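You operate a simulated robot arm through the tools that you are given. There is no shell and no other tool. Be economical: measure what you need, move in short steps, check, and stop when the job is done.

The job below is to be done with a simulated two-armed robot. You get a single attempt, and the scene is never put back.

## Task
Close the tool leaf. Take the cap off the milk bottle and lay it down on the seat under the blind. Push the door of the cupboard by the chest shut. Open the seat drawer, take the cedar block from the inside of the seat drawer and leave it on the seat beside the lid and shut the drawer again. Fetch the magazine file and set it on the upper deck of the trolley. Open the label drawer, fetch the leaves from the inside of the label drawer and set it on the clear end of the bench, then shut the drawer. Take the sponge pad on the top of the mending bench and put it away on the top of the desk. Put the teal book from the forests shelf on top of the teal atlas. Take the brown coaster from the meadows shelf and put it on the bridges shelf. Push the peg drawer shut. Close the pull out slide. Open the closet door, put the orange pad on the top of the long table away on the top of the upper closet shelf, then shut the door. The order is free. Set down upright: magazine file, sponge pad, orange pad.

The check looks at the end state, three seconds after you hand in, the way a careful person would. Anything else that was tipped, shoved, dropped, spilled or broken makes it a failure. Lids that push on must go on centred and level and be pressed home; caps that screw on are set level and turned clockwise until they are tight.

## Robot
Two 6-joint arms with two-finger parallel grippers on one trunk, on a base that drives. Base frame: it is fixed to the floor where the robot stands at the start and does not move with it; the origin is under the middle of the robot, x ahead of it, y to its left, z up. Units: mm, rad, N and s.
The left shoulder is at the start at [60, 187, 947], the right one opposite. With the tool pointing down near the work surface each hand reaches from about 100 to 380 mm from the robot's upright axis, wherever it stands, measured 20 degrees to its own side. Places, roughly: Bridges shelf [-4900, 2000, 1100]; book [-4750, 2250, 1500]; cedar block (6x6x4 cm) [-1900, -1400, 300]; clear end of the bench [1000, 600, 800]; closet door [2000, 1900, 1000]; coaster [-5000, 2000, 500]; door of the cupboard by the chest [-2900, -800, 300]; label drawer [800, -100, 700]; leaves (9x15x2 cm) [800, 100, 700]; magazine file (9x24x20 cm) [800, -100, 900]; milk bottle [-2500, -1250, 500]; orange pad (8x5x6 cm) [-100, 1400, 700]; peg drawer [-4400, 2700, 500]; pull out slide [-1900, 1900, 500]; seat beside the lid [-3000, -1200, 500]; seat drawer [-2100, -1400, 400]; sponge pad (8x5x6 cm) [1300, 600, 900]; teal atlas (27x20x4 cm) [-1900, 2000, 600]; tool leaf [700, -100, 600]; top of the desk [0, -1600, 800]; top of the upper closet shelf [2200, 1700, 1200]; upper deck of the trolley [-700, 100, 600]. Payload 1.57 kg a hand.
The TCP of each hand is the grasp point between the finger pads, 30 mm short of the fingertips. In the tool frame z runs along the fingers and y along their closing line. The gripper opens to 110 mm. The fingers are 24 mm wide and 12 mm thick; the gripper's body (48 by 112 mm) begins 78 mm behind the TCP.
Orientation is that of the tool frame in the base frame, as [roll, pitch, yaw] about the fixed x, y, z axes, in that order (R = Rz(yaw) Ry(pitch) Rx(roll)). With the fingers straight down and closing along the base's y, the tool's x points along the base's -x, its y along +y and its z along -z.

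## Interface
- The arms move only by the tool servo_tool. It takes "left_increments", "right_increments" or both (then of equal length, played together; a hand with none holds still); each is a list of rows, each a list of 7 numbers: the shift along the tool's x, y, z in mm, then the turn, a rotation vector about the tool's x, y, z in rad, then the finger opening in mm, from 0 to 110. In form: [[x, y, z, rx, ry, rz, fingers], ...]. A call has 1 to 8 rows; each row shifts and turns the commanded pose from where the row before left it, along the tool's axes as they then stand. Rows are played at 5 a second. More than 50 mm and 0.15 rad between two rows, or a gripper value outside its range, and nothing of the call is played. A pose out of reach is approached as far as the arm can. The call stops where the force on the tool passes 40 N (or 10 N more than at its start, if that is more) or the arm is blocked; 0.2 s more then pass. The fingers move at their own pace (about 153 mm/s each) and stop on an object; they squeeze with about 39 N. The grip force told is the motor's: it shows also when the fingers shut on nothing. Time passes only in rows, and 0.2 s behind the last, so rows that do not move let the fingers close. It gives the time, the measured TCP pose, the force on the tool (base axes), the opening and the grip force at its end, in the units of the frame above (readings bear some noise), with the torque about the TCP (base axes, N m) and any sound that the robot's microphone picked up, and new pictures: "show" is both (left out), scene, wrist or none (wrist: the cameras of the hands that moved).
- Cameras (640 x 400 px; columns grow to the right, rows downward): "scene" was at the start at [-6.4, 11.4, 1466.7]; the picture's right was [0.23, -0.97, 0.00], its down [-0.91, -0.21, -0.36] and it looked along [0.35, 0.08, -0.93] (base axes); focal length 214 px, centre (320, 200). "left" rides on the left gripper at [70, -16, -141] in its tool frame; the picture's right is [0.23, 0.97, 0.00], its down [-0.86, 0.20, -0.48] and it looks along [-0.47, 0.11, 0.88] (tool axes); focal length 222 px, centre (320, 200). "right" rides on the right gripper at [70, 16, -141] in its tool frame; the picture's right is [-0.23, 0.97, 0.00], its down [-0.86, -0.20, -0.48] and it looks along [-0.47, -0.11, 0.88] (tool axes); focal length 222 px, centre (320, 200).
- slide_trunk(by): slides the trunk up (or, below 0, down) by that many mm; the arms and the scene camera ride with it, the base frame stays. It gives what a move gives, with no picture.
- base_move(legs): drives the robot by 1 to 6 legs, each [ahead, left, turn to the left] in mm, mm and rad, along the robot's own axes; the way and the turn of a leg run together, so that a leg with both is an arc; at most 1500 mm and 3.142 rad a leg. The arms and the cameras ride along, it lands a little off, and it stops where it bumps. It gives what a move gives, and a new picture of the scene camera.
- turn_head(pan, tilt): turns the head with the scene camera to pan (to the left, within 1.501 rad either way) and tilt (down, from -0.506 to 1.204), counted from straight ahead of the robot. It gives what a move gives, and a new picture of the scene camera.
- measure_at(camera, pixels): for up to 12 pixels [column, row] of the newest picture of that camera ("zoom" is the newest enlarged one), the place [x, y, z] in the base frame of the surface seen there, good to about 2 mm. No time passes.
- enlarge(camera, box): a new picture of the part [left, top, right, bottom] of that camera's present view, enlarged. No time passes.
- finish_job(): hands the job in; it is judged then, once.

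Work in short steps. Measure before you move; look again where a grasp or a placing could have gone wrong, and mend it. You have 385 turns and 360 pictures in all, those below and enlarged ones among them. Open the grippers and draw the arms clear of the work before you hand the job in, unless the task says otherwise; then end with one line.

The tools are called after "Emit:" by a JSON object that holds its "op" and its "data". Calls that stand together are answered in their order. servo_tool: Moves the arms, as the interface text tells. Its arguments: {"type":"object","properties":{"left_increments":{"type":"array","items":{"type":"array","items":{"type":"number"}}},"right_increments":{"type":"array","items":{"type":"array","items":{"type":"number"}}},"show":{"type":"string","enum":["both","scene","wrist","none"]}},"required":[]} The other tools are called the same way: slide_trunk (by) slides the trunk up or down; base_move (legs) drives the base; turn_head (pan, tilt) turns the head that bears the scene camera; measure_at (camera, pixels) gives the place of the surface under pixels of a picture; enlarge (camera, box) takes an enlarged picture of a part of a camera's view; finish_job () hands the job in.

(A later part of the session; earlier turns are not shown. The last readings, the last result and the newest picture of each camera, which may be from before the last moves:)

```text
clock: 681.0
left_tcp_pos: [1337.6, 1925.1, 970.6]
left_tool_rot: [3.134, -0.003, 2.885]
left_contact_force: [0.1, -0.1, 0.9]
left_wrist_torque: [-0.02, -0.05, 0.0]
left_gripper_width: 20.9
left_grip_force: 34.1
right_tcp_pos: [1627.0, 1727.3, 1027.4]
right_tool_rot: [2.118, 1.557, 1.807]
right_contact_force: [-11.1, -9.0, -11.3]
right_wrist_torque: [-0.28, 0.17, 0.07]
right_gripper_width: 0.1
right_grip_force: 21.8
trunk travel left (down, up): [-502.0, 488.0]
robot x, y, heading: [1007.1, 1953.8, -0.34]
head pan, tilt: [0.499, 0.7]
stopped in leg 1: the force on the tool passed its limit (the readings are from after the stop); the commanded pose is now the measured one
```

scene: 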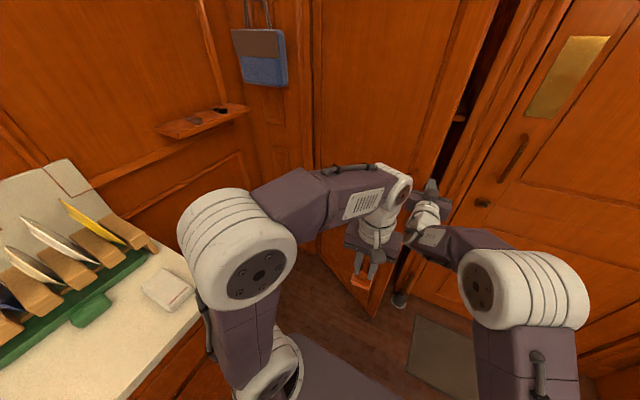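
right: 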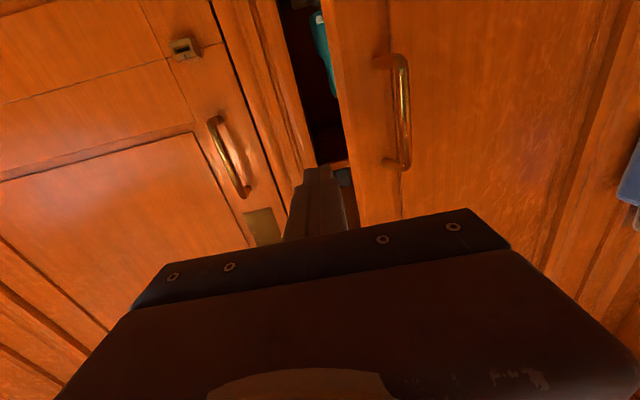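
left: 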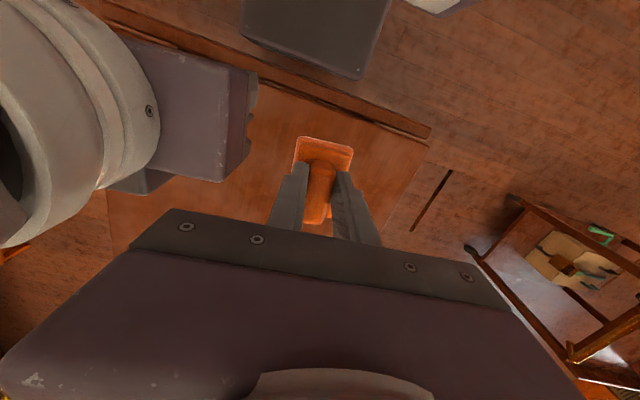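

Pushing at the edge only presses toward the hinge. I'll regrip the pull bar shallowly and continue along the arc. First I back off and look.

Emit:
{"op": "base_move", "data": {"legs": [[-110, 0, 0], [0, 60, 0]]}}

Emit:
{"op": "servo_tool", "data": {"right_increments": [[0, 0, 0, 0, 0, 0, 60], [0, 0, 0, 0, 0, 0, 60]], "show": "wrist"}}

```text
clock: 682.8
left_tcp_pos: [1256.1, 2019.7, 971.0]
left_tool_rot: [3.135, -0.006, 2.886]
left_contact_force: [-1.2, 0.6, -0.6]
left_wrist_torque: [-0.07, 0.0, 0.0]
left_gripper_width: 20.7
left_grip_force: 34.2
right_tcp_pos: [1548.6, 1823.9, 1029.5]
right_tool_rot: [1.713, 1.559, 1.409]
right_contact_force: [0.7, 0.2, -0.6]
right_wrist_torque: [-0.01, 0.03, -0.05]
right_gripper_width: 0.0
right_grip_force: 20.9
trunk travel left (down, up): [-502.0, 488.0]
robot x, y, heading: [927.0, 2046.1, -0.341]
head pan, tilt: [0.499, 0.7]
```

scene: 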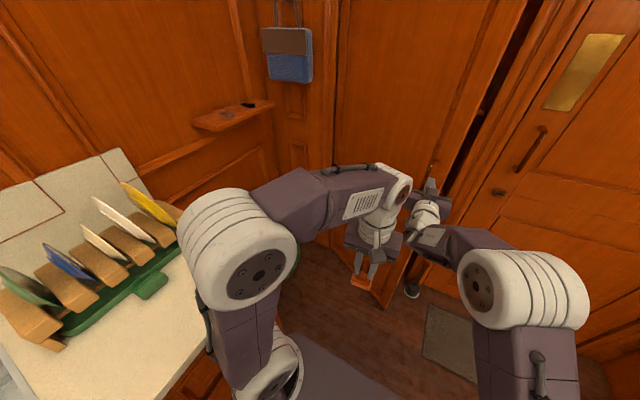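

```text
clock: 683.4
left_tcp_pos: [1257.5, 2018.7, 970.2]
left_tool_rot: [3.134, -0.008, 2.887]
left_contact_force: [0.2, -0.6, -1.1]
left_wrist_torque: [0.01, 0.03, -0.01]
left_gripper_width: 20.9
left_grip_force: 34.6
right_tcp_pos: [1548.4, 1822.9, 1028.9]
right_tool_rot: [1.708, 1.558, 1.405]
right_contact_force: [0.7, 0.0, 0.3]
right_wrist_torque: [0.02, 0.03, 0.0]
right_gripper_width: 60.1
right_grip_force: 0.0
trunk travel left (down, up): [-502.0, 488.0]
robot x, y, heading: [925.7, 2048.3, -0.342]
head pan, tilt: [0.499, 0.7]
```

right: 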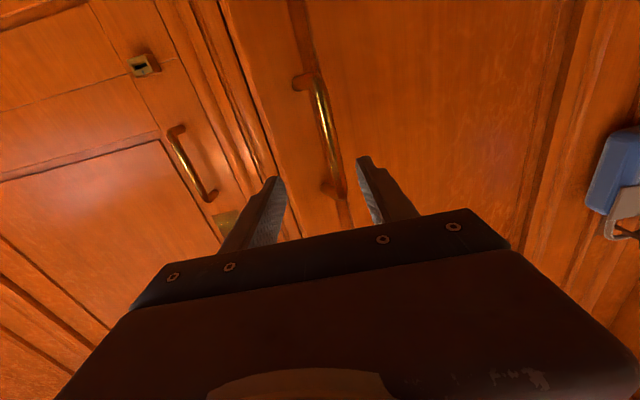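

I measure the bar's current position.

Emit:
{"op": "measure_at", "data": {"camera": "right", "pixels": [[320, 100], [327, 140], [335, 175], [380, 120], [270, 120], [250, 110]]}}

```text
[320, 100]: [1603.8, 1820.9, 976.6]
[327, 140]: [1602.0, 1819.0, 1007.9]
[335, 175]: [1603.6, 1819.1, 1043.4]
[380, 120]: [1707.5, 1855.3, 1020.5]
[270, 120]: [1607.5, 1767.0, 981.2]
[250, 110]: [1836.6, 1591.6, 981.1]
```

Bar now at d 962, s 2226 (door ≈28°). I take a shallow grip (advance 45, left 12).

Emit:
{"op": "servo_tool", "data": {"right_increments": [[0, 12, 25, 0, 0, 0, 60], [0, 0, 20, 0, 0, 0, 60], [0, 0, 0, 0, 0, 0, 0], [0, 0, 0, 0, 0, 0, 0], [0, 0, 0, 0, 0, 0, 0]], "show": "none"}}

Emit:
{"op": "base_move", "data": {"legs": [[-60, 38, 0], [-60, 46, 0]]}}

```text
clock: 684.6
left_tcp_pos: [1258.7, 2020.8, 969.4]
left_tool_rot: [3.136, -0.006, 2.886]
left_contact_force: [-0.5, -0.1, -0.1]
left_wrist_torque: [0.02, 0.04, 0.0]
left_gripper_width: 20.7
left_grip_force: 34.4
right_tcp_pos: [1595.7, 1822.5, 1028.3]
right_tool_rot: [1.866, 1.559, 1.566]
right_contact_force: [7.2, 9.3, -0.2]
right_wrist_torque: [-0.26, 0.16, 0.21]
right_gripper_width: 13.2
right_grip_force: 30.3
trunk travel left (down, up): [-502.0, 488.0]
robot x, y, heading: [922.7, 2043.8, -0.342]
head pan, tilt: [0.499, 0.7]
```

```text
clock: 686.3
left_tcp_pos: [1178.3, 2139.6, 967.3]
left_tool_rot: [3.138, -0.009, 2.887]
left_contact_force: [-0.2, -0.2, -1.4]
left_wrist_torque: [-0.02, 0.04, 0.02]
left_gripper_width: 21.0
left_grip_force: 34.5
right_tcp_pos: [1515.5, 1942.4, 1026.0]
right_tool_rot: [2.26, 1.56, 1.955]
right_contact_force: [32.1, 14.5, -0.4]
right_wrist_torque: [0.12, -0.36, 0.4]
right_gripper_width: 12.8
right_grip_force: 29.2
trunk travel left (down, up): [-502.0, 488.0]
robot x, y, heading: [840.6, 2163.3, -0.339]
head pan, tilt: [0.499, 0.7]
```

scene: 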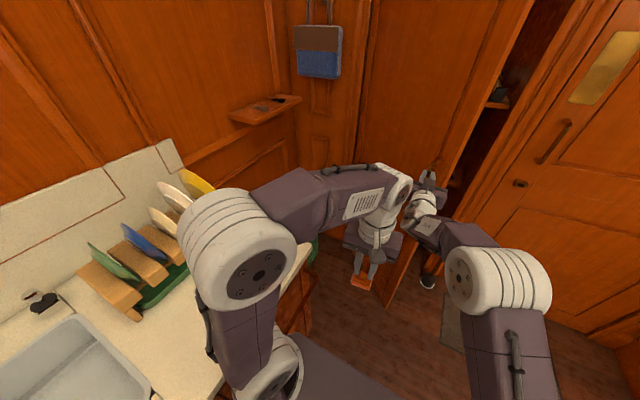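

Now ~41° open. I check the left elbow's clearance to the counter things.

Emit:
{"op": "measure_at", "data": {"camera": "scene", "pixels": [[190, 225], [240, 280], [205, 330], [175, 235], [200, 185], [215, 260], [290, 300], [170, 300]]}}

```text
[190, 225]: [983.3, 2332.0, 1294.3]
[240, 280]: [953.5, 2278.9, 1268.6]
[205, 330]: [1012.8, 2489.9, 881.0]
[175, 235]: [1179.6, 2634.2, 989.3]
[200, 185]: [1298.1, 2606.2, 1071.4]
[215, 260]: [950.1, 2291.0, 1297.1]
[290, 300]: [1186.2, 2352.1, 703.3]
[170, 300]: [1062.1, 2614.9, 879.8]
```

Clearances are fine, but the counter limits strafing. I release, step back and right, and enter beside the free edge; then I turn left to sweep the door wider from inside.

Emit:
{"op": "servo_tool", "data": {"right_increments": [[0, 0, 0, 0, 0, 0, 60], [0, 0, 0, 0, 0, 0, 60], [0, 0, -40, 0, 0, 0, 0], [0, 0, -30, 0, 0, 0, 0]], "show": "none"}}

Emit:
{"op": "base_move", "data": {"legs": [[0, -125, 0], [200, 0, 0]]}}

Emit:
{"op": "servo_tool", "data": {"right_increments": [[0, 0, 0, 0, 0, 0, 0]], "show": "wrist"}}

```text
clock: 687.3
left_tcp_pos: [1173.7, 2137.2, 969.4]
left_tool_rot: [3.136, -0.007, 2.887]
left_contact_force: [0.3, -0.4, -0.1]
left_wrist_torque: [-0.01, 0.01, 0.0]
left_gripper_width: 20.9
left_grip_force: 34.0
right_tcp_pos: [1443.0, 1960.4, 1029.2]
right_tool_rot: [1.761, 1.558, 1.46]
right_contact_force: [-0.2, 0.9, 1.0]
right_wrist_torque: [-0.03, 0.02, -0.01]
right_gripper_width: 0.1
right_grip_force: 21.9
trunk travel left (down, up): [-502.0, 488.0]
robot x, y, heading: [840.5, 2165.1, -0.342]
head pan, tilt: [0.499, 0.7]
```

```text
clock: 689.7
left_tcp_pos: [1318.7, 1956.0, 969.1]
left_tool_rot: [3.133, -0.008, 2.89]
left_contact_force: [0.0, -0.8, -1.2]
left_wrist_torque: [0.0, -0.01, -0.01]
left_gripper_width: 20.7
left_grip_force: 34.2
right_tcp_pos: [1588.0, 1779.6, 1028.5]
right_tool_rot: [1.809, 1.557, 1.508]
right_contact_force: [0.7, 0.6, -0.8]
right_wrist_torque: [0.0, -0.02, 0.01]
right_gripper_width: 0.0
right_grip_force: 20.9
trunk travel left (down, up): [-502.0, 488.0]
robot x, y, heading: [985.6, 1985.6, -0.338]
head pan, tilt: [0.499, 0.7]
```

scene: 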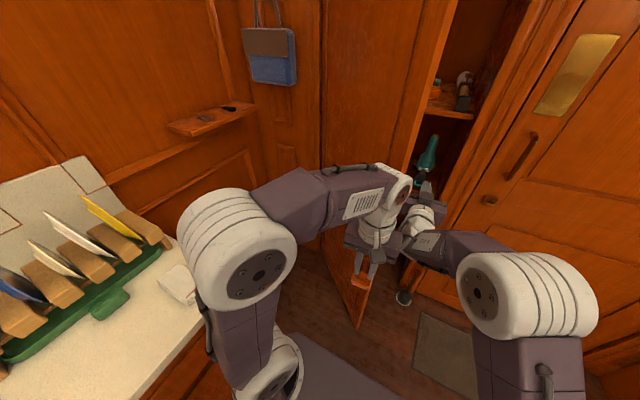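

```text
clock: 690.1
left_tcp_pos: [1318.9, 1956.1, 970.9]
left_tool_rot: [3.133, -0.004, 2.891]
left_contact_force: [0.7, 0.1, -0.5]
left_wrist_torque: [0.0, 0.02, 0.01]
left_gripper_width: 21.1
left_grip_force: 34.6
right_tcp_pos: [1587.1, 1778.6, 1029.9]
right_tool_rot: [1.74, 1.556, 1.439]
right_contact_force: [0.1, 0.2, -0.2]
right_wrist_torque: [-0.01, -0.04, 0.0]
right_gripper_width: 0.0
right_grip_force: 21.1
trunk travel left (down, up): [-502.0, 488.0]
robot x, y, heading: [984.3, 1982.7, -0.338]
head pan, tilt: [0.499, 0.7]
```

right: 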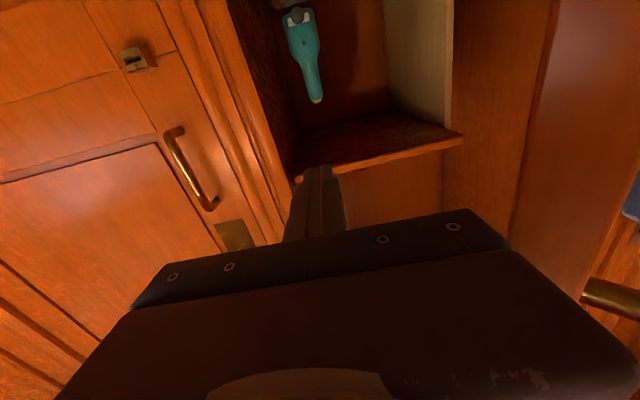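

The right hand is inside past the free edge. I turn left in two steps to sweep the door open.

Emit:
{"op": "base_move", "data": {"legs": [[0, 0, 0.17]]}}

Emit:
{"op": "base_move", "data": {"legs": [[0, 0, 0.17]]}}

```text
clock: 690.9
left_tcp_pos: [1319.0, 1965.3, 969.4]
left_tool_rot: [3.133, -0.005, 2.917]
left_contact_force: [-0.2, 0.4, -0.9]
left_wrist_torque: [-0.02, 0.0, 0.03]
left_gripper_width: 21.2
left_grip_force: 34.3
right_tcp_pos: [1592.5, 1792.0, 1028.9]
right_tool_rot: [1.834, 1.555, 1.551]
right_contact_force: [1.4, 0.8, -0.3]
right_wrist_torque: [-0.01, 0.03, 0.0]
right_gripper_width: 0.0
right_grip_force: 21.0
trunk travel left (down, up): [-502.0, 488.0]
robot x, y, heading: [983.6, 1984.4, -0.31]
head pan, tilt: [0.499, 0.7]
stopped in leg 1: the force on the tool passed its limit (the readings are from after the stop); the commanded pose is now the measured one
```

scene: 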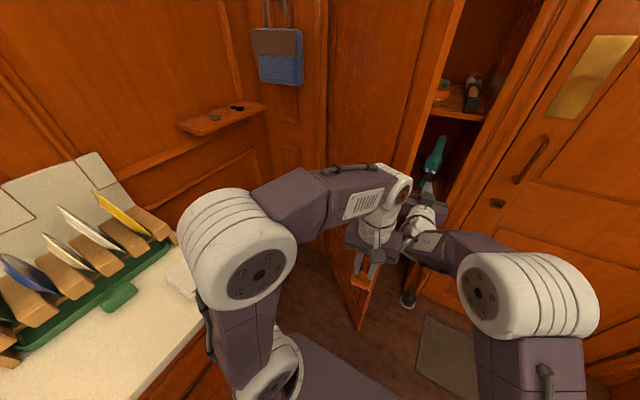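

```text
clock: 691.8
left_tcp_pos: [1318.1, 1989.0, 969.6]
left_tool_rot: [3.134, -0.007, 2.985]
left_contact_force: [0.7, 0.6, -0.5]
left_wrist_torque: [0.0, 0.0, 0.0]
left_gripper_width: 20.9
left_grip_force: 34.0
right_tcp_pos: [1603.6, 1833.1, 1029.0]
right_tool_rot: [1.905, 1.559, 1.69]
right_contact_force: [0.0, 0.5, 0.0]
right_wrist_torque: [0.03, 0.0, -0.01]
right_gripper_width: 0.0
right_grip_force: 21.2
trunk travel left (down, up): [-502.0, 488.0]
robot x, y, heading: [983.1, 1985.5, -0.239]
head pan, tilt: [0.499, 0.7]
stopped in leg 1: the force on the tool passed its limit (the readings are from after the stop); the commanded pose is now the measured one
```

scene: 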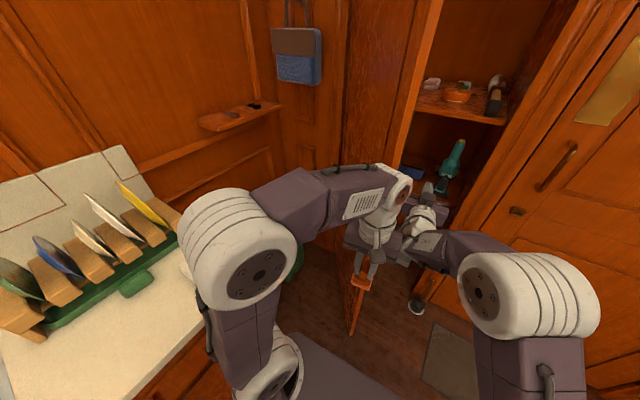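

Each impact nudges the door further open; I continue with further turns.

Emit:
{"op": "base_move", "data": {"legs": [[0, 0, 0.12]]}}

Emit:
{"op": "base_move", "data": {"legs": [[0, 0, 0.12]]}}

```text
clock: 692.8
left_tcp_pos: [1316.0, 2027.5, 969.4]
left_tool_rot: [3.134, -0.007, 3.106]
left_contact_force: [-0.4, 0.3, -0.4]
left_wrist_torque: [0.01, 0.0, 0.02]
left_gripper_width: 21.3
left_grip_force: 33.8
right_tcp_pos: [1617.5, 1907.4, 1028.4]
right_tool_rot: [1.886, 1.557, 1.793]
right_contact_force: [-0.5, -0.5, -0.4]
right_wrist_torque: [-0.01, 0.0, 0.0]
right_gripper_width: 0.0
right_grip_force: 21.2
trunk travel left (down, up): [-502.0, 488.0]
robot x, y, heading: [985.1, 1983.4, -0.116]
head pan, tilt: [0.499, 0.7]
```

scene: 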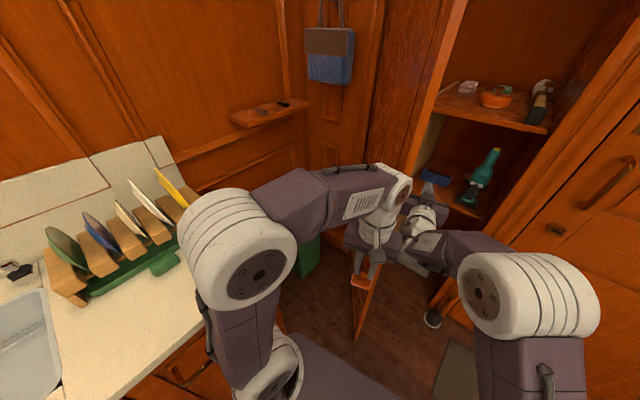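

```text
clock: 693.8
left_tcp_pos: [1308.5, 2068.0, 970.9]
left_tool_rot: [3.133, -0.008, -3.056]
left_contact_force: [-0.5, -0.3, -0.7]
left_wrist_torque: [-0.02, 0.01, -0.02]
left_gripper_width: 20.9
left_grip_force: 34.2
right_tcp_pos: [1621.4, 1984.6, 1028.4]
right_tool_rot: [1.901, 1.558, 1.928]
right_contact_force: [0.0, -0.3, 1.1]
right_wrist_torque: [0.03, 0.01, 0.01]
right_gripper_width: 0.0
right_grip_force: 21.2
trunk travel left (down, up): [-502.0, 488.0]
robot x, y, heading: [982.8, 1981.8, -0.002]
head pan, tilt: [0.499, 0.7]
```

scene: 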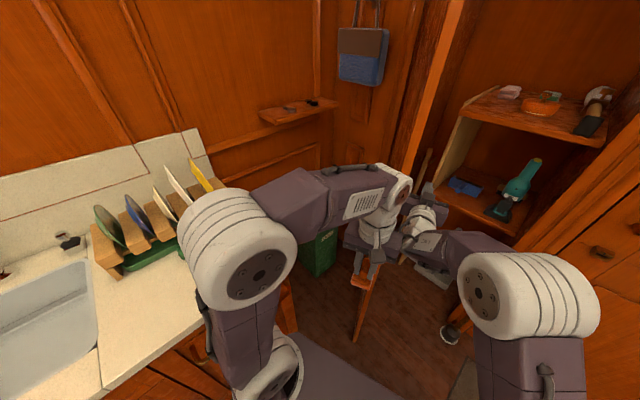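

The door stands wide open. I measure the upper closet shelf and its free space.

Emit:
{"op": "measure_at", "data": {"camera": "scene", "pixels": [[480, 105], [520, 110], [560, 120], [512, 92], [545, 98], [600, 98], [470, 115], [580, 135], [530, 85], [480, 190], [500, 100], [362, 300]]}}

Emit:
{"op": "enlarge", "data": {"camera": "scene", "box": [420, 50, 640, 190]}}

```text
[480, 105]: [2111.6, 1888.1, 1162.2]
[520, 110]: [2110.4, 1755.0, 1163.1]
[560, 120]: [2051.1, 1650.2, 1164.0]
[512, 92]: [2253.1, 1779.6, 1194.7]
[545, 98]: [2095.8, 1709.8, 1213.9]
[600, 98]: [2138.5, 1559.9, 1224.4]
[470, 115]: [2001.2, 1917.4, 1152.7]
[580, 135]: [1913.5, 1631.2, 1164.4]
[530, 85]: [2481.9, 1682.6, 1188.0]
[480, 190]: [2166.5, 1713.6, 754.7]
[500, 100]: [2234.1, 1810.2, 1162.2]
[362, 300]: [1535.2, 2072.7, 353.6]
```

```text
2.86 times, centred on (530, 120) of scene
```

zoom: 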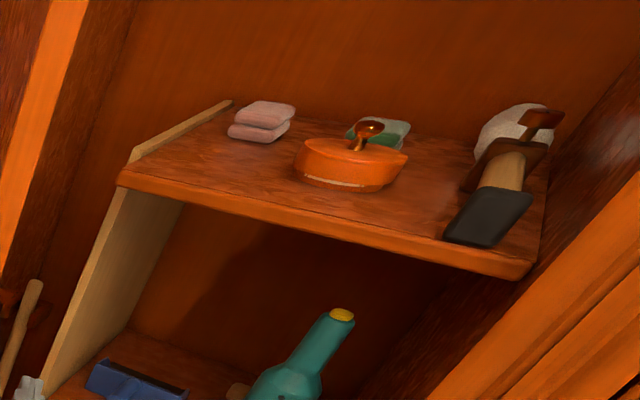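

Shelf z 1163, front d 1312; the front-left area around (2065,1826) is free. I turn back right, back up, fold the right hand, and raise the trunk.

Emit:
{"op": "base_move", "data": {"legs": [[0, 0, -0.31], [-120, 0, 0]]}}

Emit:
{"op": "servo_tool", "data": {"right_increments": [[0, 0, -10, 0, 0.145, 0, 20], [0, 0, -10, 0, 0.145, 0, 20], [0, 0, -10, 0, 0.145, 0, 20], [10, 0, -10, 0, 0.145, 0, 20], [10, 0, -10, 0, 0.145, 0, 20], [20, 0, 0, 0, 0.145, 0, 20], [20, 0, 0, 0, 0.145, 0, 20], [30, 0, 0, 0, 0.145, 0, 20]], "show": "none"}}

Emit:
{"op": "servo_tool", "data": {"right_increments": [[40, 0, 0, 0, 0.145, 0, 20], [40, 0, 0, 0, 0.145, 0, 20], [40, 0, 0, 0, 0.12, 0, 20], [40, 0, 0, 0, 0, 0, 20], [40, 0, 0, 0, 0, 0, 20]], "show": "none"}}

Emit:
{"op": "slide_trunk", "data": {"by": 390}}

Emit:
{"op": "turn_head", "data": {"pan": 0.05, "tilt": 0.35}}

```text
clock: 696.0
left_tcp_pos: [1203.5, 2002.9, 970.3]
left_tool_rot: [3.133, -0.007, 2.92]
left_contact_force: [-0.3, 0.6, -0.8]
left_wrist_torque: [-0.03, -0.02, -0.03]
left_gripper_width: 21.0
left_grip_force: 34.4
right_tcp_pos: [1476.7, 1828.3, 1028.5]
right_tool_rot: [1.86, 1.556, 1.578]
right_contact_force: [0.1, -0.9, -0.1]
right_wrist_torque: [-0.01, 0.07, 0.02]
right_gripper_width: 0.0
right_grip_force: 21.3
trunk travel left (down, up): [-502.0, 488.0]
robot x, y, heading: [873.5, 2022.1, -0.309]
head pan, tilt: [0.499, 0.7]
```

scene: 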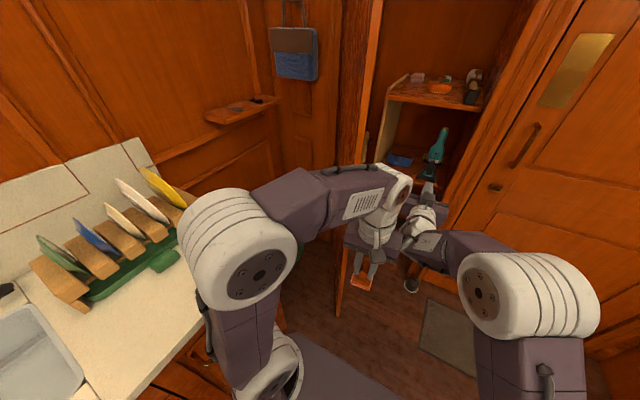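

```text
clock: 697.8
left_tcp_pos: [1203.0, 2002.7, 969.5]
left_tool_rot: [3.133, -0.007, 2.92]
left_contact_force: [0.0, 0.2, -1.1]
left_wrist_torque: [0.03, 0.04, 0.02]
left_gripper_width: 20.9
left_grip_force: 34.8
right_tcp_pos: [1370.9, 1860.6, 981.9]
right_tool_rot: [3.129, 0.404, 2.855]
right_contact_force: [-0.3, -0.3, -0.7]
right_wrist_torque: [0.02, -0.01, -0.03]
right_gripper_width: 19.9
right_grip_force: 0.0
trunk travel left (down, up): [-502.0, 488.0]
robot x, y, heading: [869.6, 2017.9, -0.308]
head pan, tilt: [0.499, 0.7]
```

```text
clock: 698.9
left_tcp_pos: [1195.8, 2004.2, 970.1]
left_tool_rot: [3.129, -0.027, 2.901]
left_contact_force: [-13.5, 3.2, 2.4]
left_wrist_torque: [-0.53, -1.41, -0.74]
left_gripper_width: 21.3
left_grip_force: 34.3
right_tcp_pos: [1221.8, 1901.5, 951.8]
right_tool_rot: [3.125, 0.013, 2.844]
right_contact_force: [12.7, -2.7, -2.6]
right_wrist_torque: [0.32, 1.58, -0.46]
right_gripper_width: 19.9
right_grip_force: 0.1
trunk travel left (down, up): [-502.0, 488.0]
robot x, y, heading: [867.5, 2021.7, -0.313]
head pan, tilt: [0.499, 0.7]
stopped in row 5 (left hand): the force on the tool passed its limit (the readings are from after the stop); the commanded pose is now the measured one
```

```text
clock: 701.0
left_tcp_pos: [1196.1, 2004.6, 1199.1]
left_tool_rot: [3.13, -0.029, 2.903]
left_contact_force: [-5.8, 2.0, 1.1]
left_wrist_torque: [-0.3, -0.66, -0.36]
left_gripper_width: 20.9
left_grip_force: 34.1
right_tcp_pos: [1221.4, 1901.5, 1179.7]
right_tool_rot: [3.126, 0.012, 2.844]
right_contact_force: [6.3, -2.6, -2.0]
right_wrist_torque: [0.2, 0.73, -0.18]
right_gripper_width: 20.1
right_grip_force: 0.0
trunk travel left (down, up): [-731.0, 259.0]
robot x, y, heading: [871.5, 2022.6, -0.31]
head pan, tilt: [0.499, 0.7]
stopped: the force on the tool passed its limit (the readings are from after the stop); the commanded pose is now the measured one
```

```text
clock: 701.9
left_tcp_pos: [1197.5, 2004.6, 1197.0]
left_tool_rot: [3.129, -0.029, 2.9]
left_contact_force: [-11.2, 4.2, 1.3]
left_wrist_torque: [-0.51, -1.29, -0.67]
left_gripper_width: 21.0
left_grip_force: 33.7
right_tcp_pos: [1223.5, 1901.3, 1179.6]
right_tool_rot: [3.126, 0.012, 2.844]
right_contact_force: [11.3, -2.8, -2.7]
right_wrist_torque: [0.4, 1.48, -0.42]
right_gripper_width: 19.8
right_grip_force: 0.1
trunk travel left (down, up): [-731.0, 259.0]
robot x, y, heading: [870.3, 2016.3, -0.308]
head pan, tilt: [0.051, 0.351]
```

scene: 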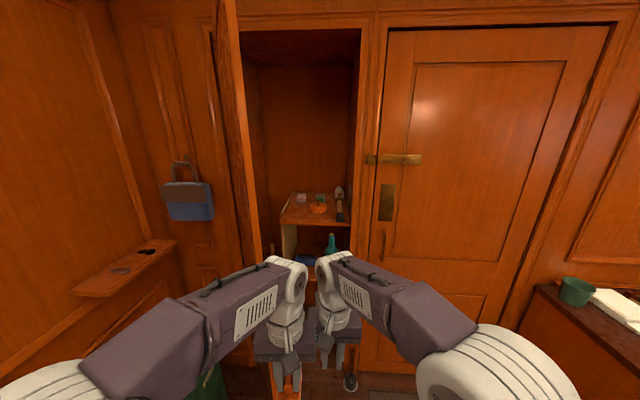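

The two hands touch each other. I move the right hand 100 mm to the right, and then finish raising.

Emit:
{"op": "servo_tool", "data": {"right_increments": [[-10, -30, 0, 0, 0, 0, 20], [0, -40, 0, 0, 0, 0, 20], [0, -40, 0, 0, 0, 0, 20]], "show": "none"}}

Emit:
{"op": "slide_trunk", "data": {"by": 160}}

Emit:
{"op": "measure_at", "data": {"camera": "scene", "pixels": [[290, 212], [300, 200], [317, 208], [320, 220], [345, 195], [285, 225], [240, 100], [300, 216], [305, 205]]}}

```text
clock: 702.7
left_tcp_pos: [1196.2, 2003.5, 1198.6]
left_tool_rot: [3.129, -0.029, 2.903]
left_contact_force: [-0.1, -0.1, -0.8]
left_wrist_torque: [-0.01, -0.06, 0.02]
left_gripper_width: 21.1
left_grip_force: 33.7
right_tcp_pos: [1199.6, 1793.0, 1178.7]
right_tool_rot: [3.126, 0.013, 2.846]
right_contact_force: [-0.3, -0.1, -0.2]
right_wrist_torque: [0.03, -0.01, 0.02]
right_gripper_width: 20.2
right_grip_force: 0.1
trunk travel left (down, up): [-731.0, 259.0]
robot x, y, heading: [872.3, 2015.6, -0.306]
head pan, tilt: [0.051, 0.351]
```

```text
clock: 704.5
left_tcp_pos: [1196.3, 2003.7, 1357.7]
left_tool_rot: [3.13, -0.028, 2.904]
left_contact_force: [0.7, 0.1, -0.4]
left_wrist_torque: [0.0, -0.01, -0.01]
left_gripper_width: 20.8
left_grip_force: 34.2
right_tcp_pos: [1199.2, 1792.4, 1338.9]
right_tool_rot: [3.126, 0.012, 2.846]
right_contact_force: [-0.2, 0.5, 0.7]
right_wrist_torque: [0.0, 0.0, -0.05]
right_gripper_width: 20.1
right_grip_force: 0.1
trunk travel left (down, up): [-891.0, 99.0]
robot x, y, heading: [866.8, 2018.5, -0.309]
head pan, tilt: [0.051, 0.351]
```

```text
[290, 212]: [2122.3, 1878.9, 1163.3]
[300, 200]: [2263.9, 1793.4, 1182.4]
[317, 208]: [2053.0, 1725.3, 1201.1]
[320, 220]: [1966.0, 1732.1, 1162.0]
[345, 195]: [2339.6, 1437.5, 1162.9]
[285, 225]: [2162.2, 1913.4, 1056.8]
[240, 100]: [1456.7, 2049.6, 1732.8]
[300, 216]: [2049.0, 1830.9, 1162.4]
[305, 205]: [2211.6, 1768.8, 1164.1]
```

Door edge is at (d 752, s 2399). I retract the right hand, shift right 45 and drive ahead 640 into the opening.

Emit:
{"op": "servo_tool", "data": {"right_increments": [[45, 0, 0, 0, 0, 0, 20], [45, 0, 0, 0, 0, 0, 20], [45, 0, 0, 0, 0, 0, 20]], "show": "none"}}

Emit:
{"op": "base_move", "data": {"legs": [[0, -47, 0], [500, 0, 0], [145, 0, 0]]}}

```text
clock: 705.4
left_tcp_pos: [1194.2, 2004.6, 1359.4]
left_tool_rot: [3.128, -0.025, 2.902]
left_contact_force: [0.5, 0.1, -0.9]
left_wrist_torque: [0.01, 0.01, 0.03]
left_gripper_width: 21.1
left_grip_force: 34.3
right_tcp_pos: [1069.5, 1831.1, 1338.3]
right_tool_rot: [3.125, 0.012, 2.844]
right_contact_force: [-0.5, -0.8, 0.6]
right_wrist_torque: [0.0, -0.03, -0.01]
right_gripper_width: 20.2
right_grip_force: 0.1
trunk travel left (down, up): [-891.0, 99.0]
robot x, y, heading: [868.6, 2022.0, -0.306]
head pan, tilt: [0.051, 0.351]
```

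```text
clock: 709.7
left_tcp_pos: [1792.5, 1760.2, 1358.8]
left_tool_rot: [3.131, -0.025, 2.894]
left_contact_force: [-0.4, -0.2, -1.1]
left_wrist_torque: [0.0, 0.02, 0.0]
left_gripper_width: 20.7
left_grip_force: 34.1
right_tcp_pos: [1666.2, 1589.2, 1338.4]
right_tool_rot: [3.128, 0.013, 2.835]
right_contact_force: [-0.5, -0.3, -0.2]
right_wrist_torque: [-0.02, 0.03, 0.01]
right_gripper_width: 19.7
right_grip_force: 0.1
trunk travel left (down, up): [-891.0, 99.0]
robot x, y, heading: [1461.3, 1780.2, -0.318]
head pan, tilt: [0.051, 0.351]
```

scene: 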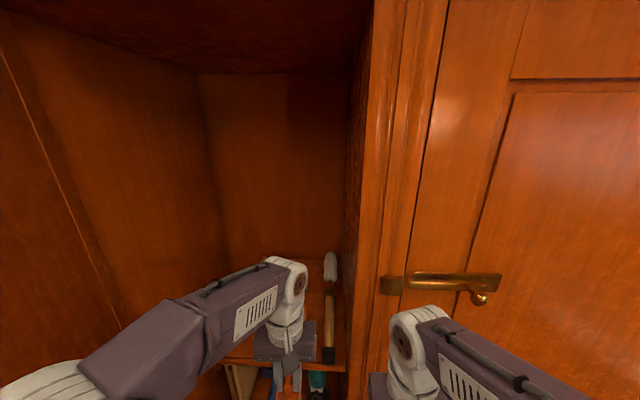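

I extend the left hand forward 224 and left 137 over the free spot and view.

Emit:
{"op": "servo_tool", "data": {"left_increments": [[-37.3, 23, 0, 0, 0.015, 0, 0], [-37.3, 23, 0, 0, 0.015, 0, 0], [-37.3, 23, 0, 0, 0, 0, 0], [-37.3, 23, 0, 0, 0, 0, 0], [-37.3, 23, 0, 0, 0, 0, 0], [-37.3, 22, 0, 0, 0, 0, 0]], "show": "wrist"}}

```text
clock: 711.1
left_tcp_pos: [2046.1, 1840.5, 1345.1]
left_tool_rot: [3.131, -0.064, 2.894]
left_contact_force: [0.1, 0.5, -1.1]
left_wrist_torque: [0.01, 0.06, -0.01]
left_gripper_width: 20.8
left_grip_force: 34.7
right_tcp_pos: [1671.3, 1588.3, 1336.8]
right_tool_rot: [3.13, 0.009, 2.837]
right_contact_force: [1.1, 0.2, -0.5]
right_wrist_torque: [-0.01, 0.03, 0.01]
right_gripper_width: 20.0
right_grip_force: 0.1
trunk travel left (down, up): [-891.0, 99.0]
robot x, y, heading: [1465.8, 1781.0, -0.315]
head pan, tilt: [0.051, 0.351]
```

left: 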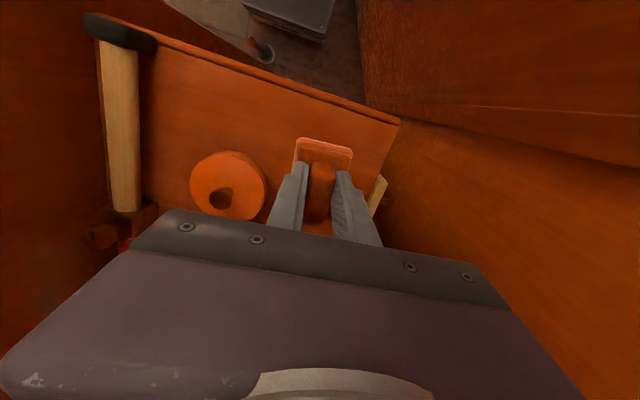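

The spot is clear between pot and side panel. I level the tilt, shift 8 left and lower to just above the shelf.

Emit:
{"op": "servo_tool", "data": {"left_increments": [[0, 8, 0, 0.01, -0.064, 0, 0], [0, 0, 40, 0, 0, 0, 0], [0, 0, 40, 0, 0, 0, 0], [0, 0, 25, 0, 0, 0, 0]], "show": "wrist"}}

```text
clock: 712.1
left_tcp_pos: [2045.0, 1845.5, 1244.0]
left_tool_rot: [3.139, 0.008, 2.893]
left_contact_force: [0.1, -0.2, -1.0]
left_wrist_torque: [-0.02, 0.01, 0.01]
left_gripper_width: 21.1
left_grip_force: 34.6
right_tcp_pos: [1667.0, 1587.7, 1338.7]
right_tool_rot: [3.125, 0.01, 2.835]
right_contact_force: [1.0, 0.4, -0.2]
right_wrist_torque: [0.0, -0.01, 0.0]
right_gripper_width: 19.9
right_grip_force: 0.0
trunk travel left (down, up): [-891.0, 99.0]
robot x, y, heading: [1467.1, 1776.1, -0.312]
head pan, tilt: [0.051, 0.351]
```

left: 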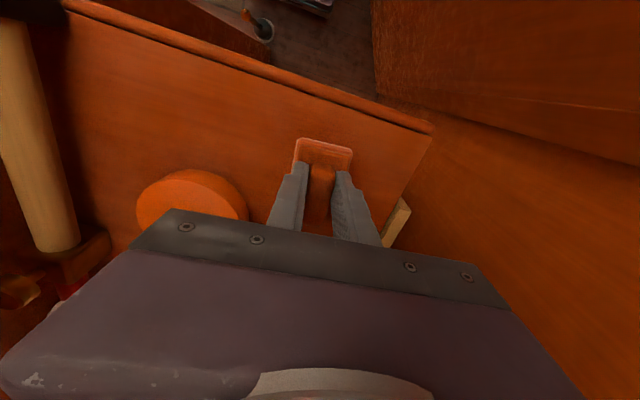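

I lower the last ~22 mm in small steps to contact.

Emit:
{"op": "servo_tool", "data": {"left_increments": [[0, 0, 14, 0, 0, 0, 0], [0, 0, 4, 0, 0, 0, 0], [0, 0, 3, 0, 0, 0, 0], [0, 0, 2, 0, 0, 0, 0], [0, 0, 2, 0, 0, 0, 0]], "show": "none"}}

```text
clock: 713.3
left_tcp_pos: [2046.6, 1845.3, 1219.5]
left_tool_rot: [3.139, 0.007, 2.894]
left_contact_force: [0.3, 0.8, 0.3]
left_wrist_torque: [-0.01, 0.0, 0.04]
left_gripper_width: 21.1
left_grip_force: 34.5
right_tcp_pos: [1668.0, 1586.8, 1338.6]
right_tool_rot: [3.126, 0.011, 2.837]
right_contact_force: [-0.4, -0.4, 0.1]
right_wrist_torque: [0.02, 0.01, -0.03]
right_gripper_width: 20.1
right_grip_force: 0.1
trunk travel left (down, up): [-891.0, 99.0]
robot x, y, heading: [1465.4, 1781.2, -0.316]
head pan, tilt: [0.051, 0.351]
```

Emit:
{"op": "servo_tool", "data": {"left_increments": [[0, 0, 1.5, 0, 0, 0, 0], [0, 0, 1.5, 0, 0, 0, 0]], "show": "none"}}

```text
clock: 713.9
left_tcp_pos: [2046.3, 1845.7, 1218.1]
left_tool_rot: [3.138, 0.011, 2.894]
left_contact_force: [3.0, 1.0, 19.1]
left_wrist_torque: [0.05, 0.34, 0.0]
left_gripper_width: 21.0
left_grip_force: 34.2
right_tcp_pos: [1665.8, 1587.6, 1339.9]
right_tool_rot: [3.127, 0.014, 2.835]
right_contact_force: [0.5, 1.3, -0.3]
right_wrist_torque: [0.02, -0.01, 0.02]
right_gripper_width: 19.8
right_grip_force: 0.0
trunk travel left (down, up): [-891.0, 99.0]
robot x, y, heading: [1472.1, 1776.3, -0.314]
head pan, tilt: [0.051, 0.351]
```

Contact (19 N). I open to 44, lift straight up, and look.

Emit:
{"op": "servo_tool", "data": {"left_increments": [[0, 0, -1, 0, 0, 0, 44], [0, 0, 0, 0, 0, 0, 44], [0, 0, -40, 0, 0, 0, 44], [0, 0, -45, 0, 0, 0, 44], [0, 0, -45, 0, 0, 0, 44]], "show": "wrist"}}

```text
clock: 715.1
left_tcp_pos: [2046.2, 1845.4, 1348.5]
left_tool_rot: [3.139, 0.006, 2.895]
left_contact_force: [-0.1, -0.9, -0.1]
left_wrist_torque: [-0.01, -0.02, 0.0]
left_gripper_width: 44.2
left_grip_force: 0.1
right_tcp_pos: [1668.1, 1588.1, 1338.1]
right_tool_rot: [3.126, 0.013, 2.836]
right_contact_force: [0.2, 0.9, -0.9]
right_wrist_torque: [0.03, 0.0, -0.01]
right_gripper_width: 20.0
right_grip_force: 0.1
trunk travel left (down, up): [-891.0, 99.0]
robot x, y, heading: [1467.5, 1779.0, -0.318]
head pan, tilt: [0.051, 0.351]
```

left: 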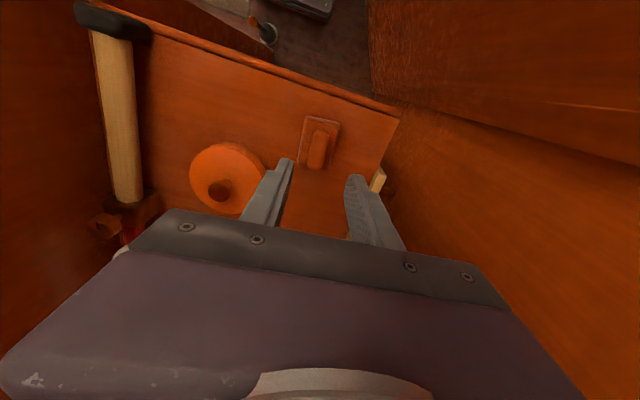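

The orange pad sits upright on the upper shelf. I retract the left hand and back out of the closet.

Emit:
{"op": "servo_tool", "data": {"left_increments": [[45, 0, 0, 0, 0, 0, 0], [45, -20, 0, 0, 0, 0, 0], [40, -25, 0, 0, 0, 0, 0], [40, -25, 0, 0, 0, 0, 0], [10, -25, 0, 0, 0, 0, 0]], "show": "none"}}

Emit:
{"op": "base_move", "data": {"legs": [[-620, 0, 0], [0, 180, 0]]}}

Emit:
{"op": "turn_head", "data": {"pan": 0.35, "tilt": 0.5}}

```text
clock: 716.3
left_tcp_pos: [1845.9, 1795.7, 1345.6]
left_tool_rot: [3.139, 0.008, 2.894]
left_contact_force: [0.2, -0.2, -0.2]
left_wrist_torque: [0.03, 0.01, -0.02]
left_gripper_width: 0.2
left_grip_force: 21.6
right_tcp_pos: [1665.9, 1587.2, 1336.9]
right_tool_rot: [3.127, 0.012, 2.837]
right_contact_force: [-0.2, -0.5, 0.8]
right_wrist_torque: [0.0, 0.02, -0.01]
right_gripper_width: 20.1
right_grip_force: 0.0
trunk travel left (down, up): [-891.0, 99.0]
robot x, y, heading: [1468.0, 1773.9, -0.317]
head pan, tilt: [0.051, 0.351]
```

```text
clock: 720.9
left_tcp_pos: [1322.3, 2153.6, 1346.5]
left_tool_rot: [3.136, 0.007, 2.908]
left_contact_force: [0.4, -1.0, 0.8]
left_wrist_torque: [0.09, 0.01, -0.02]
left_gripper_width: 0.0
left_grip_force: 21.4
right_tcp_pos: [1144.1, 1942.6, 1337.9]
right_tool_rot: [3.12, 0.014, 2.853]
right_contact_force: [-0.1, -0.3, -0.5]
right_wrist_torque: [0.03, -0.03, 0.02]
right_gripper_width: 20.2
right_grip_force: 0.2
trunk travel left (down, up): [-891.0, 99.0]
robot x, y, heading: [942.6, 2130.6, -0.296]
head pan, tilt: [0.051, 0.351]
```

scene: 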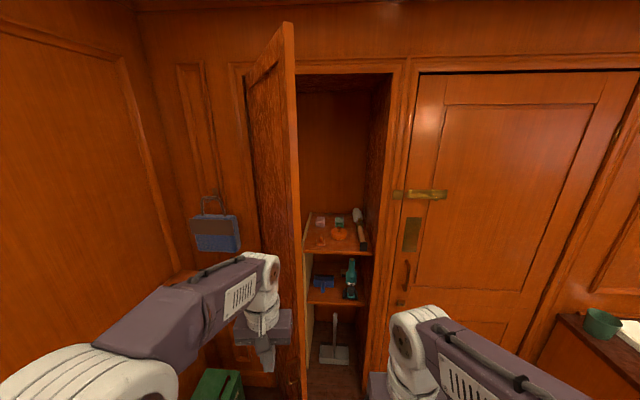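

```text
clock: 721.7
left_tcp_pos: [1323.3, 2157.9, 1345.5]
left_tool_rot: [3.141, 0.008, 2.908]
left_contact_force: [0.0, 0.7, -0.1]
left_wrist_torque: [0.0, -0.01, 0.01]
left_gripper_width: 0.0
left_grip_force: 21.1
right_tcp_pos: [1146.6, 1945.8, 1337.8]
right_tool_rot: [3.129, 0.011, 2.851]
right_contact_force: [-0.1, -0.1, 0.4]
right_wrist_torque: [0.03, 0.0, -0.03]
right_gripper_width: 20.0
right_grip_force: 0.1
trunk travel left (down, up): [-891.0, 99.0]
robot x, y, heading: [945.2, 2130.5, -0.294]
head pan, tilt: [0.351, 0.499]
```

scene: 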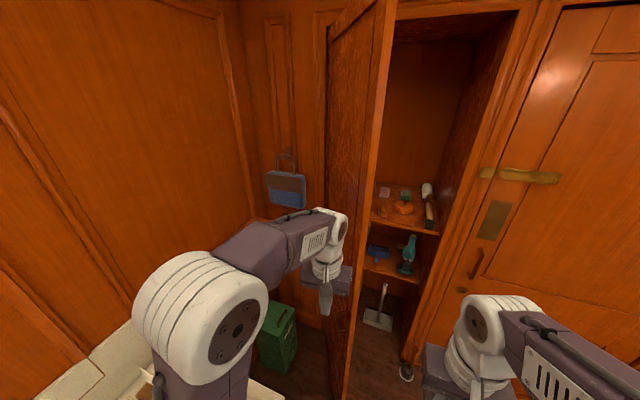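

The left hand is on the door's outer side. I measure the door's edge and face.

Emit:
{"op": "measure_at", "data": {"camera": "scene", "pixels": [[386, 150], [378, 250], [365, 150], [345, 180], [330, 120], [275, 330], [350, 350]]}}

```text
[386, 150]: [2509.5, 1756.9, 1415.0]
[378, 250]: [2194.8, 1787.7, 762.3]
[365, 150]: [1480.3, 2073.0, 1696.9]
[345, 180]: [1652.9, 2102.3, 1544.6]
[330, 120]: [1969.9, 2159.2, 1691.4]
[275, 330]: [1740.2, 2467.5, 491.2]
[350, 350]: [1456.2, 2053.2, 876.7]
```

I drive forward to meet the outer face and follow the closing arc in legs.

Emit:
{"op": "base_move", "data": {"legs": [[185, 0, 0], [60, -60, 0], [60, -60, 0]]}}

Emit:
{"op": "base_move", "data": {"legs": [[85, -60, 0], [90, -45, 0], [90, -30, 0]]}}

```text
clock: 723.0
left_tcp_pos: [1439.6, 2123.9, 1345.6]
left_tool_rot: [-3.141, -0.014, 2.892]
left_contact_force: [-0.2, -0.2, 0.0]
left_wrist_torque: [-0.05, 0.0, -0.01]
left_gripper_width: 0.0
left_grip_force: 20.9
right_tcp_pos: [1270.4, 1912.3, 1337.1]
right_tool_rot: [3.13, 0.013, 2.852]
right_contact_force: [-0.5, 0.9, 0.4]
right_wrist_torque: [-0.03, 0.0, 0.0]
right_gripper_width: 19.8
right_grip_force: 0.2
trunk travel left (down, up): [-891.0, 99.0]
robot x, y, heading: [1064.5, 2096.4, -0.297]
head pan, tilt: [0.351, 0.499]
stopped in leg 1: the force on the tool passed its limit (the readings are from after the stop); the commanded pose is now the measured one
```

scene: 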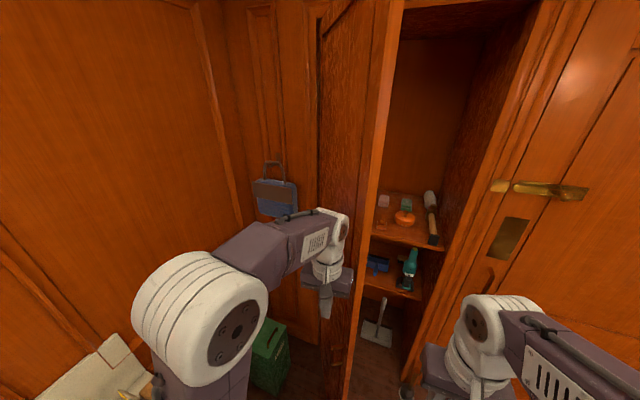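

```text
clock: 723.9
left_tcp_pos: [1457.3, 2100.4, 1344.5]
left_tool_rot: [-3.138, -0.02, 2.884]
left_contact_force: [0.2, 1.1, -0.5]
left_wrist_torque: [-0.08, -0.04, 0.02]
left_gripper_width: 0.0
left_grip_force: 20.9
right_tcp_pos: [1290.8, 1888.9, 1337.5]
right_tool_rot: [3.132, 0.015, 2.853]
right_contact_force: [0.0, -0.1, 0.1]
right_wrist_torque: [-0.05, -0.05, -0.01]
right_gripper_width: 20.0
right_grip_force: 0.0
trunk travel left (down, up): [-891.0, 99.0]
robot x, y, heading: [1086.5, 2064.6, -0.296]
head pan, tilt: [0.351, 0.499]
stopped in leg 1: the robot was blocked; the commanded pose is now the measured one
```

scene: 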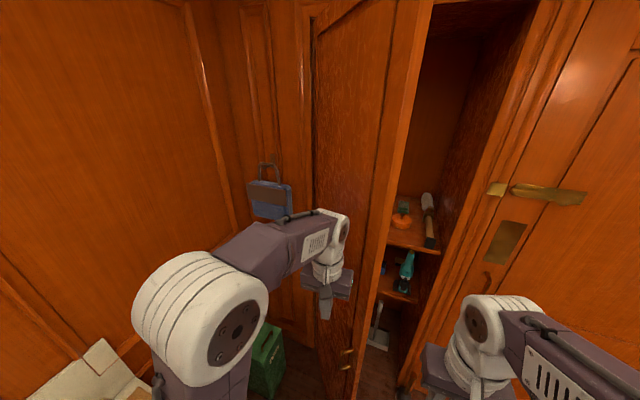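

The base impacts stop early; I push with the arm instead, in gentle steps along the arc.

Emit:
{"op": "servo_tool", "data": {"left_increments": [[-15, -20, 0, 0, 0, 0, 0], [-15, -20, 0, 0, 0, 0, 0], [-15, -20, 0, 0, 0, 0, 0], [-15, -20, 0, 0, 0, 0, 0], [-20, -20, 0, 0, 0, 0, 0], [-20, -20, 0, 0, 0, 0, 0], [-20, -15, 0, 0, 0, 0, 0], [-20, -15, 0, 0, 0, 0, 0]], "show": "scene"}}

```text
clock: 725.7
left_tcp_pos: [1558.4, 1909.9, 1339.5]
left_tool_rot: [3.141, -0.026, 2.884]
left_contact_force: [0.2, 0.1, -0.1]
left_wrist_torque: [-0.01, 0.0, -0.03]
left_gripper_width: 0.0
left_grip_force: 21.5
right_tcp_pos: [1293.9, 1879.5, 1336.9]
right_tool_rot: [3.126, 0.011, 2.853]
right_contact_force: [0.6, 0.3, -1.0]
right_wrist_torque: [0.01, 0.02, -0.03]
right_gripper_width: 20.2
right_grip_force: 0.0
trunk travel left (down, up): [-891.0, 99.0]
robot x, y, heading: [1089.7, 2066.1, -0.3]
head pan, tilt: [0.351, 0.499]
```

scene: 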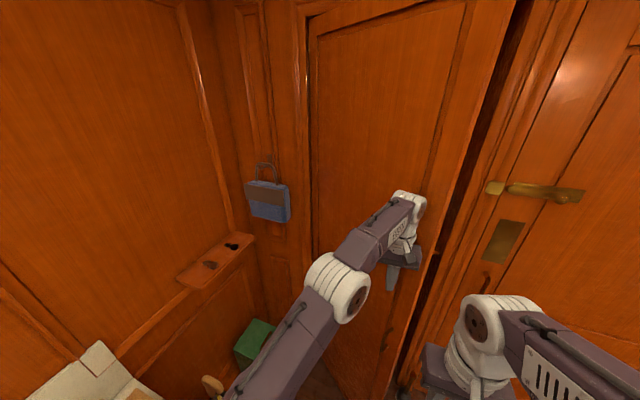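

The door has swung mostly shut. I advance the base 150 and push on with the arm.

Emit:
{"op": "base_move", "data": {"legs": [[150, -40, 0]]}}

Emit:
{"op": "servo_tool", "data": {"left_increments": [[-25, 0, 0, 0, 0, 0, 0], [-25, 0, 0, 0, 0, 0, 0], [-25, 0, 0, 0, 0, 0, 0], [-25, 0, 0, 0, 0, 0, 0], [-25, 0, 0, 0, 0, 0, 0], [-25, 0, 0, 0, 0, 0, 0], [-25, 0, 0, 0, 0, 0, 0], [-20, 0, 0, 0, 0, 0, 0]], "show": "scene"}}

```text
clock: 727.1
left_tcp_pos: [1686.7, 1828.8, 1341.5]
left_tool_rot: [3.141, -0.022, 2.886]
left_contact_force: [0.2, 0.7, 0.6]
left_wrist_torque: [0.0, -0.04, 0.01]
left_gripper_width: 0.2
left_grip_force: 21.3
right_tcp_pos: [1422.5, 1798.9, 1337.6]
right_tool_rot: [3.125, 0.015, 2.856]
right_contact_force: [0.0, 0.3, -0.5]
right_wrist_torque: [0.0, -0.01, 0.04]
right_gripper_width: 20.1
right_grip_force: 0.0
trunk travel left (down, up): [-891.0, 99.0]
robot x, y, heading: [1223.7, 1979.9, -0.294]
head pan, tilt: [0.351, 0.499]
```

scene: 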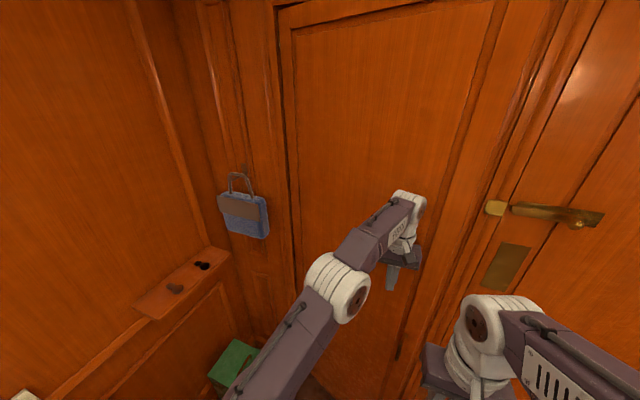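

```text
clock: 728.9
left_tcp_pos: [1728.2, 1842.6, 1316.8]
left_tool_rot: [3.14, -0.025, 2.886]
left_contact_force: [0.0, 1.5, 0.2]
left_wrist_torque: [-0.17, -0.13, -0.01]
left_gripper_width: 0.1
left_grip_force: 21.5
left hand out of reach, approached as far as the arm can: row 1, 2, 3, 4, 5, 6, 7, 8
right_tcp_pos: [1424.9, 1797.6, 1338.4]
right_tool_rot: [3.127, 0.012, 2.857]
right_contact_force: [0.2, 0.1, -1.2]
right_wrist_torque: [0.02, 0.02, -0.01]
right_gripper_width: 20.1
right_grip_force: 0.0
trunk travel left (down, up): [-891.0, 99.0]
robot x, y, heading: [1224.1, 1981.6, -0.293]
head pan, tilt: [0.351, 0.499]
```

scene: 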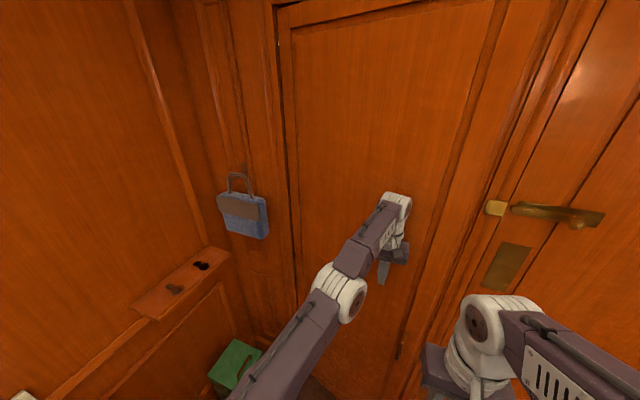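

The door looks shut. I measure its face along the width against the frame.

Emit:
{"op": "measure_at", "data": {"camera": "scene", "pixels": [[440, 120], [470, 90], [465, 200], [300, 120], [350, 120], [497, 150], [485, 60], [400, 345]]}}

```text
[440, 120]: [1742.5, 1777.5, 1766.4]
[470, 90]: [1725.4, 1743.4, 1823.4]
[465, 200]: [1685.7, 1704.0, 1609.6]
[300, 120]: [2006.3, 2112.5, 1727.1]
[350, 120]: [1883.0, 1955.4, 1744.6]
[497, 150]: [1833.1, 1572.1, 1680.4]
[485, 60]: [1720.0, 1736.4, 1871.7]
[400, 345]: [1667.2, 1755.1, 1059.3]
```

Still ~17° open. I push on with the base 100 mm, then another 60.

Emit:
{"op": "base_move", "data": {"legs": [[110, -10, 0]]}}

Emit:
{"op": "base_move", "data": {"legs": [[60, 0, 0]]}}

Emit:
{"op": "measure_at", "data": {"camera": "scene", "pixels": [[440, 120], [460, 160], [300, 120], [350, 120], [497, 150], [420, 250]]}}

```text
clock: 730.1
left_tcp_pos: [1823.4, 1801.6, 1320.1]
left_tool_rot: [3.141, -0.018, 2.883]
left_contact_force: [-0.1, -0.9, 0.0]
left_wrist_torque: [-0.01, -0.03, -0.01]
left_gripper_width: 0.0
left_grip_force: 21.0
right_tcp_pos: [1518.9, 1758.0, 1339.2]
right_tool_rot: [3.126, 0.017, 2.854]
right_contact_force: [-0.6, 0.6, -0.7]
right_wrist_torque: [0.03, -0.08, -0.02]
right_gripper_width: 20.0
right_grip_force: 0.0
trunk travel left (down, up): [-891.0, 99.0]
robot x, y, heading: [1318.7, 1942.5, -0.3]
head pan, tilt: [0.351, 0.499]
```

scene: 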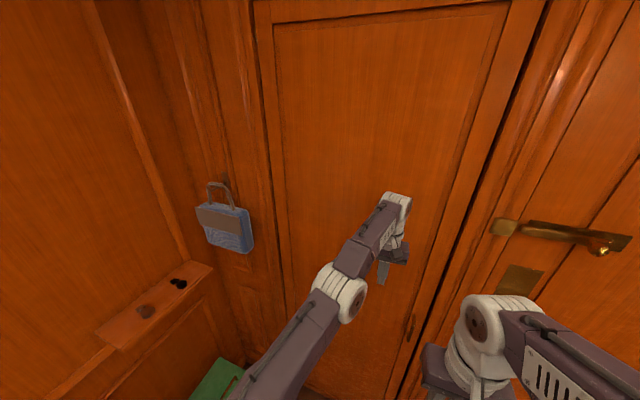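

```text
clock: 731.1
left_tcp_pos: [1867.7, 1788.7, 1319.8]
left_tool_rot: [3.135, -0.048, 2.878]
left_contact_force: [-5.8, 4.0, 1.3]
left_wrist_torque: [-0.48, -0.77, -0.01]
left_gripper_width: 0.1
left_grip_force: 21.7
right_tcp_pos: [1572.1, 1742.4, 1337.8]
right_tool_rot: [3.126, 0.014, 2.856]
right_contact_force: [0.5, -0.4, 0.2]
right_wrist_torque: [0.0, 0.0, -0.01]
right_gripper_width: 19.9
right_grip_force: 0.1
trunk travel left (down, up): [-891.0, 99.0]
robot x, y, heading: [1368.9, 1926.6, -0.294]
head pan, tilt: [0.351, 0.499]
stopped in leg 1: the force on the tool passed its limit (the readings are from after the stop); the commanded pose is now the measured one
```

scene: 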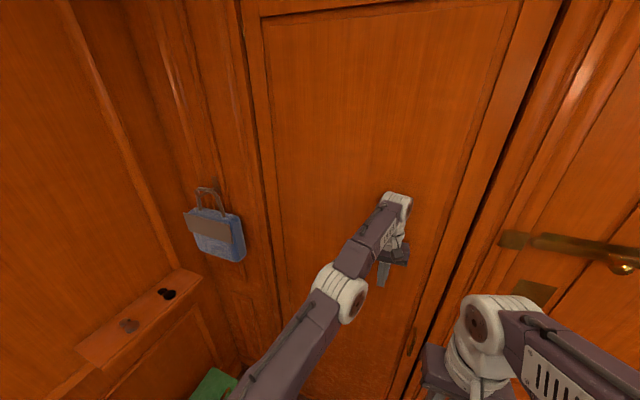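

```text
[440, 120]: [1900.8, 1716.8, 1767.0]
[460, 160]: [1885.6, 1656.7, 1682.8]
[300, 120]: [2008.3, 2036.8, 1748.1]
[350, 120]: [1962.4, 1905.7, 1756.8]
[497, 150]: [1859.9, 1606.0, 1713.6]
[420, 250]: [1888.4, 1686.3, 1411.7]
```

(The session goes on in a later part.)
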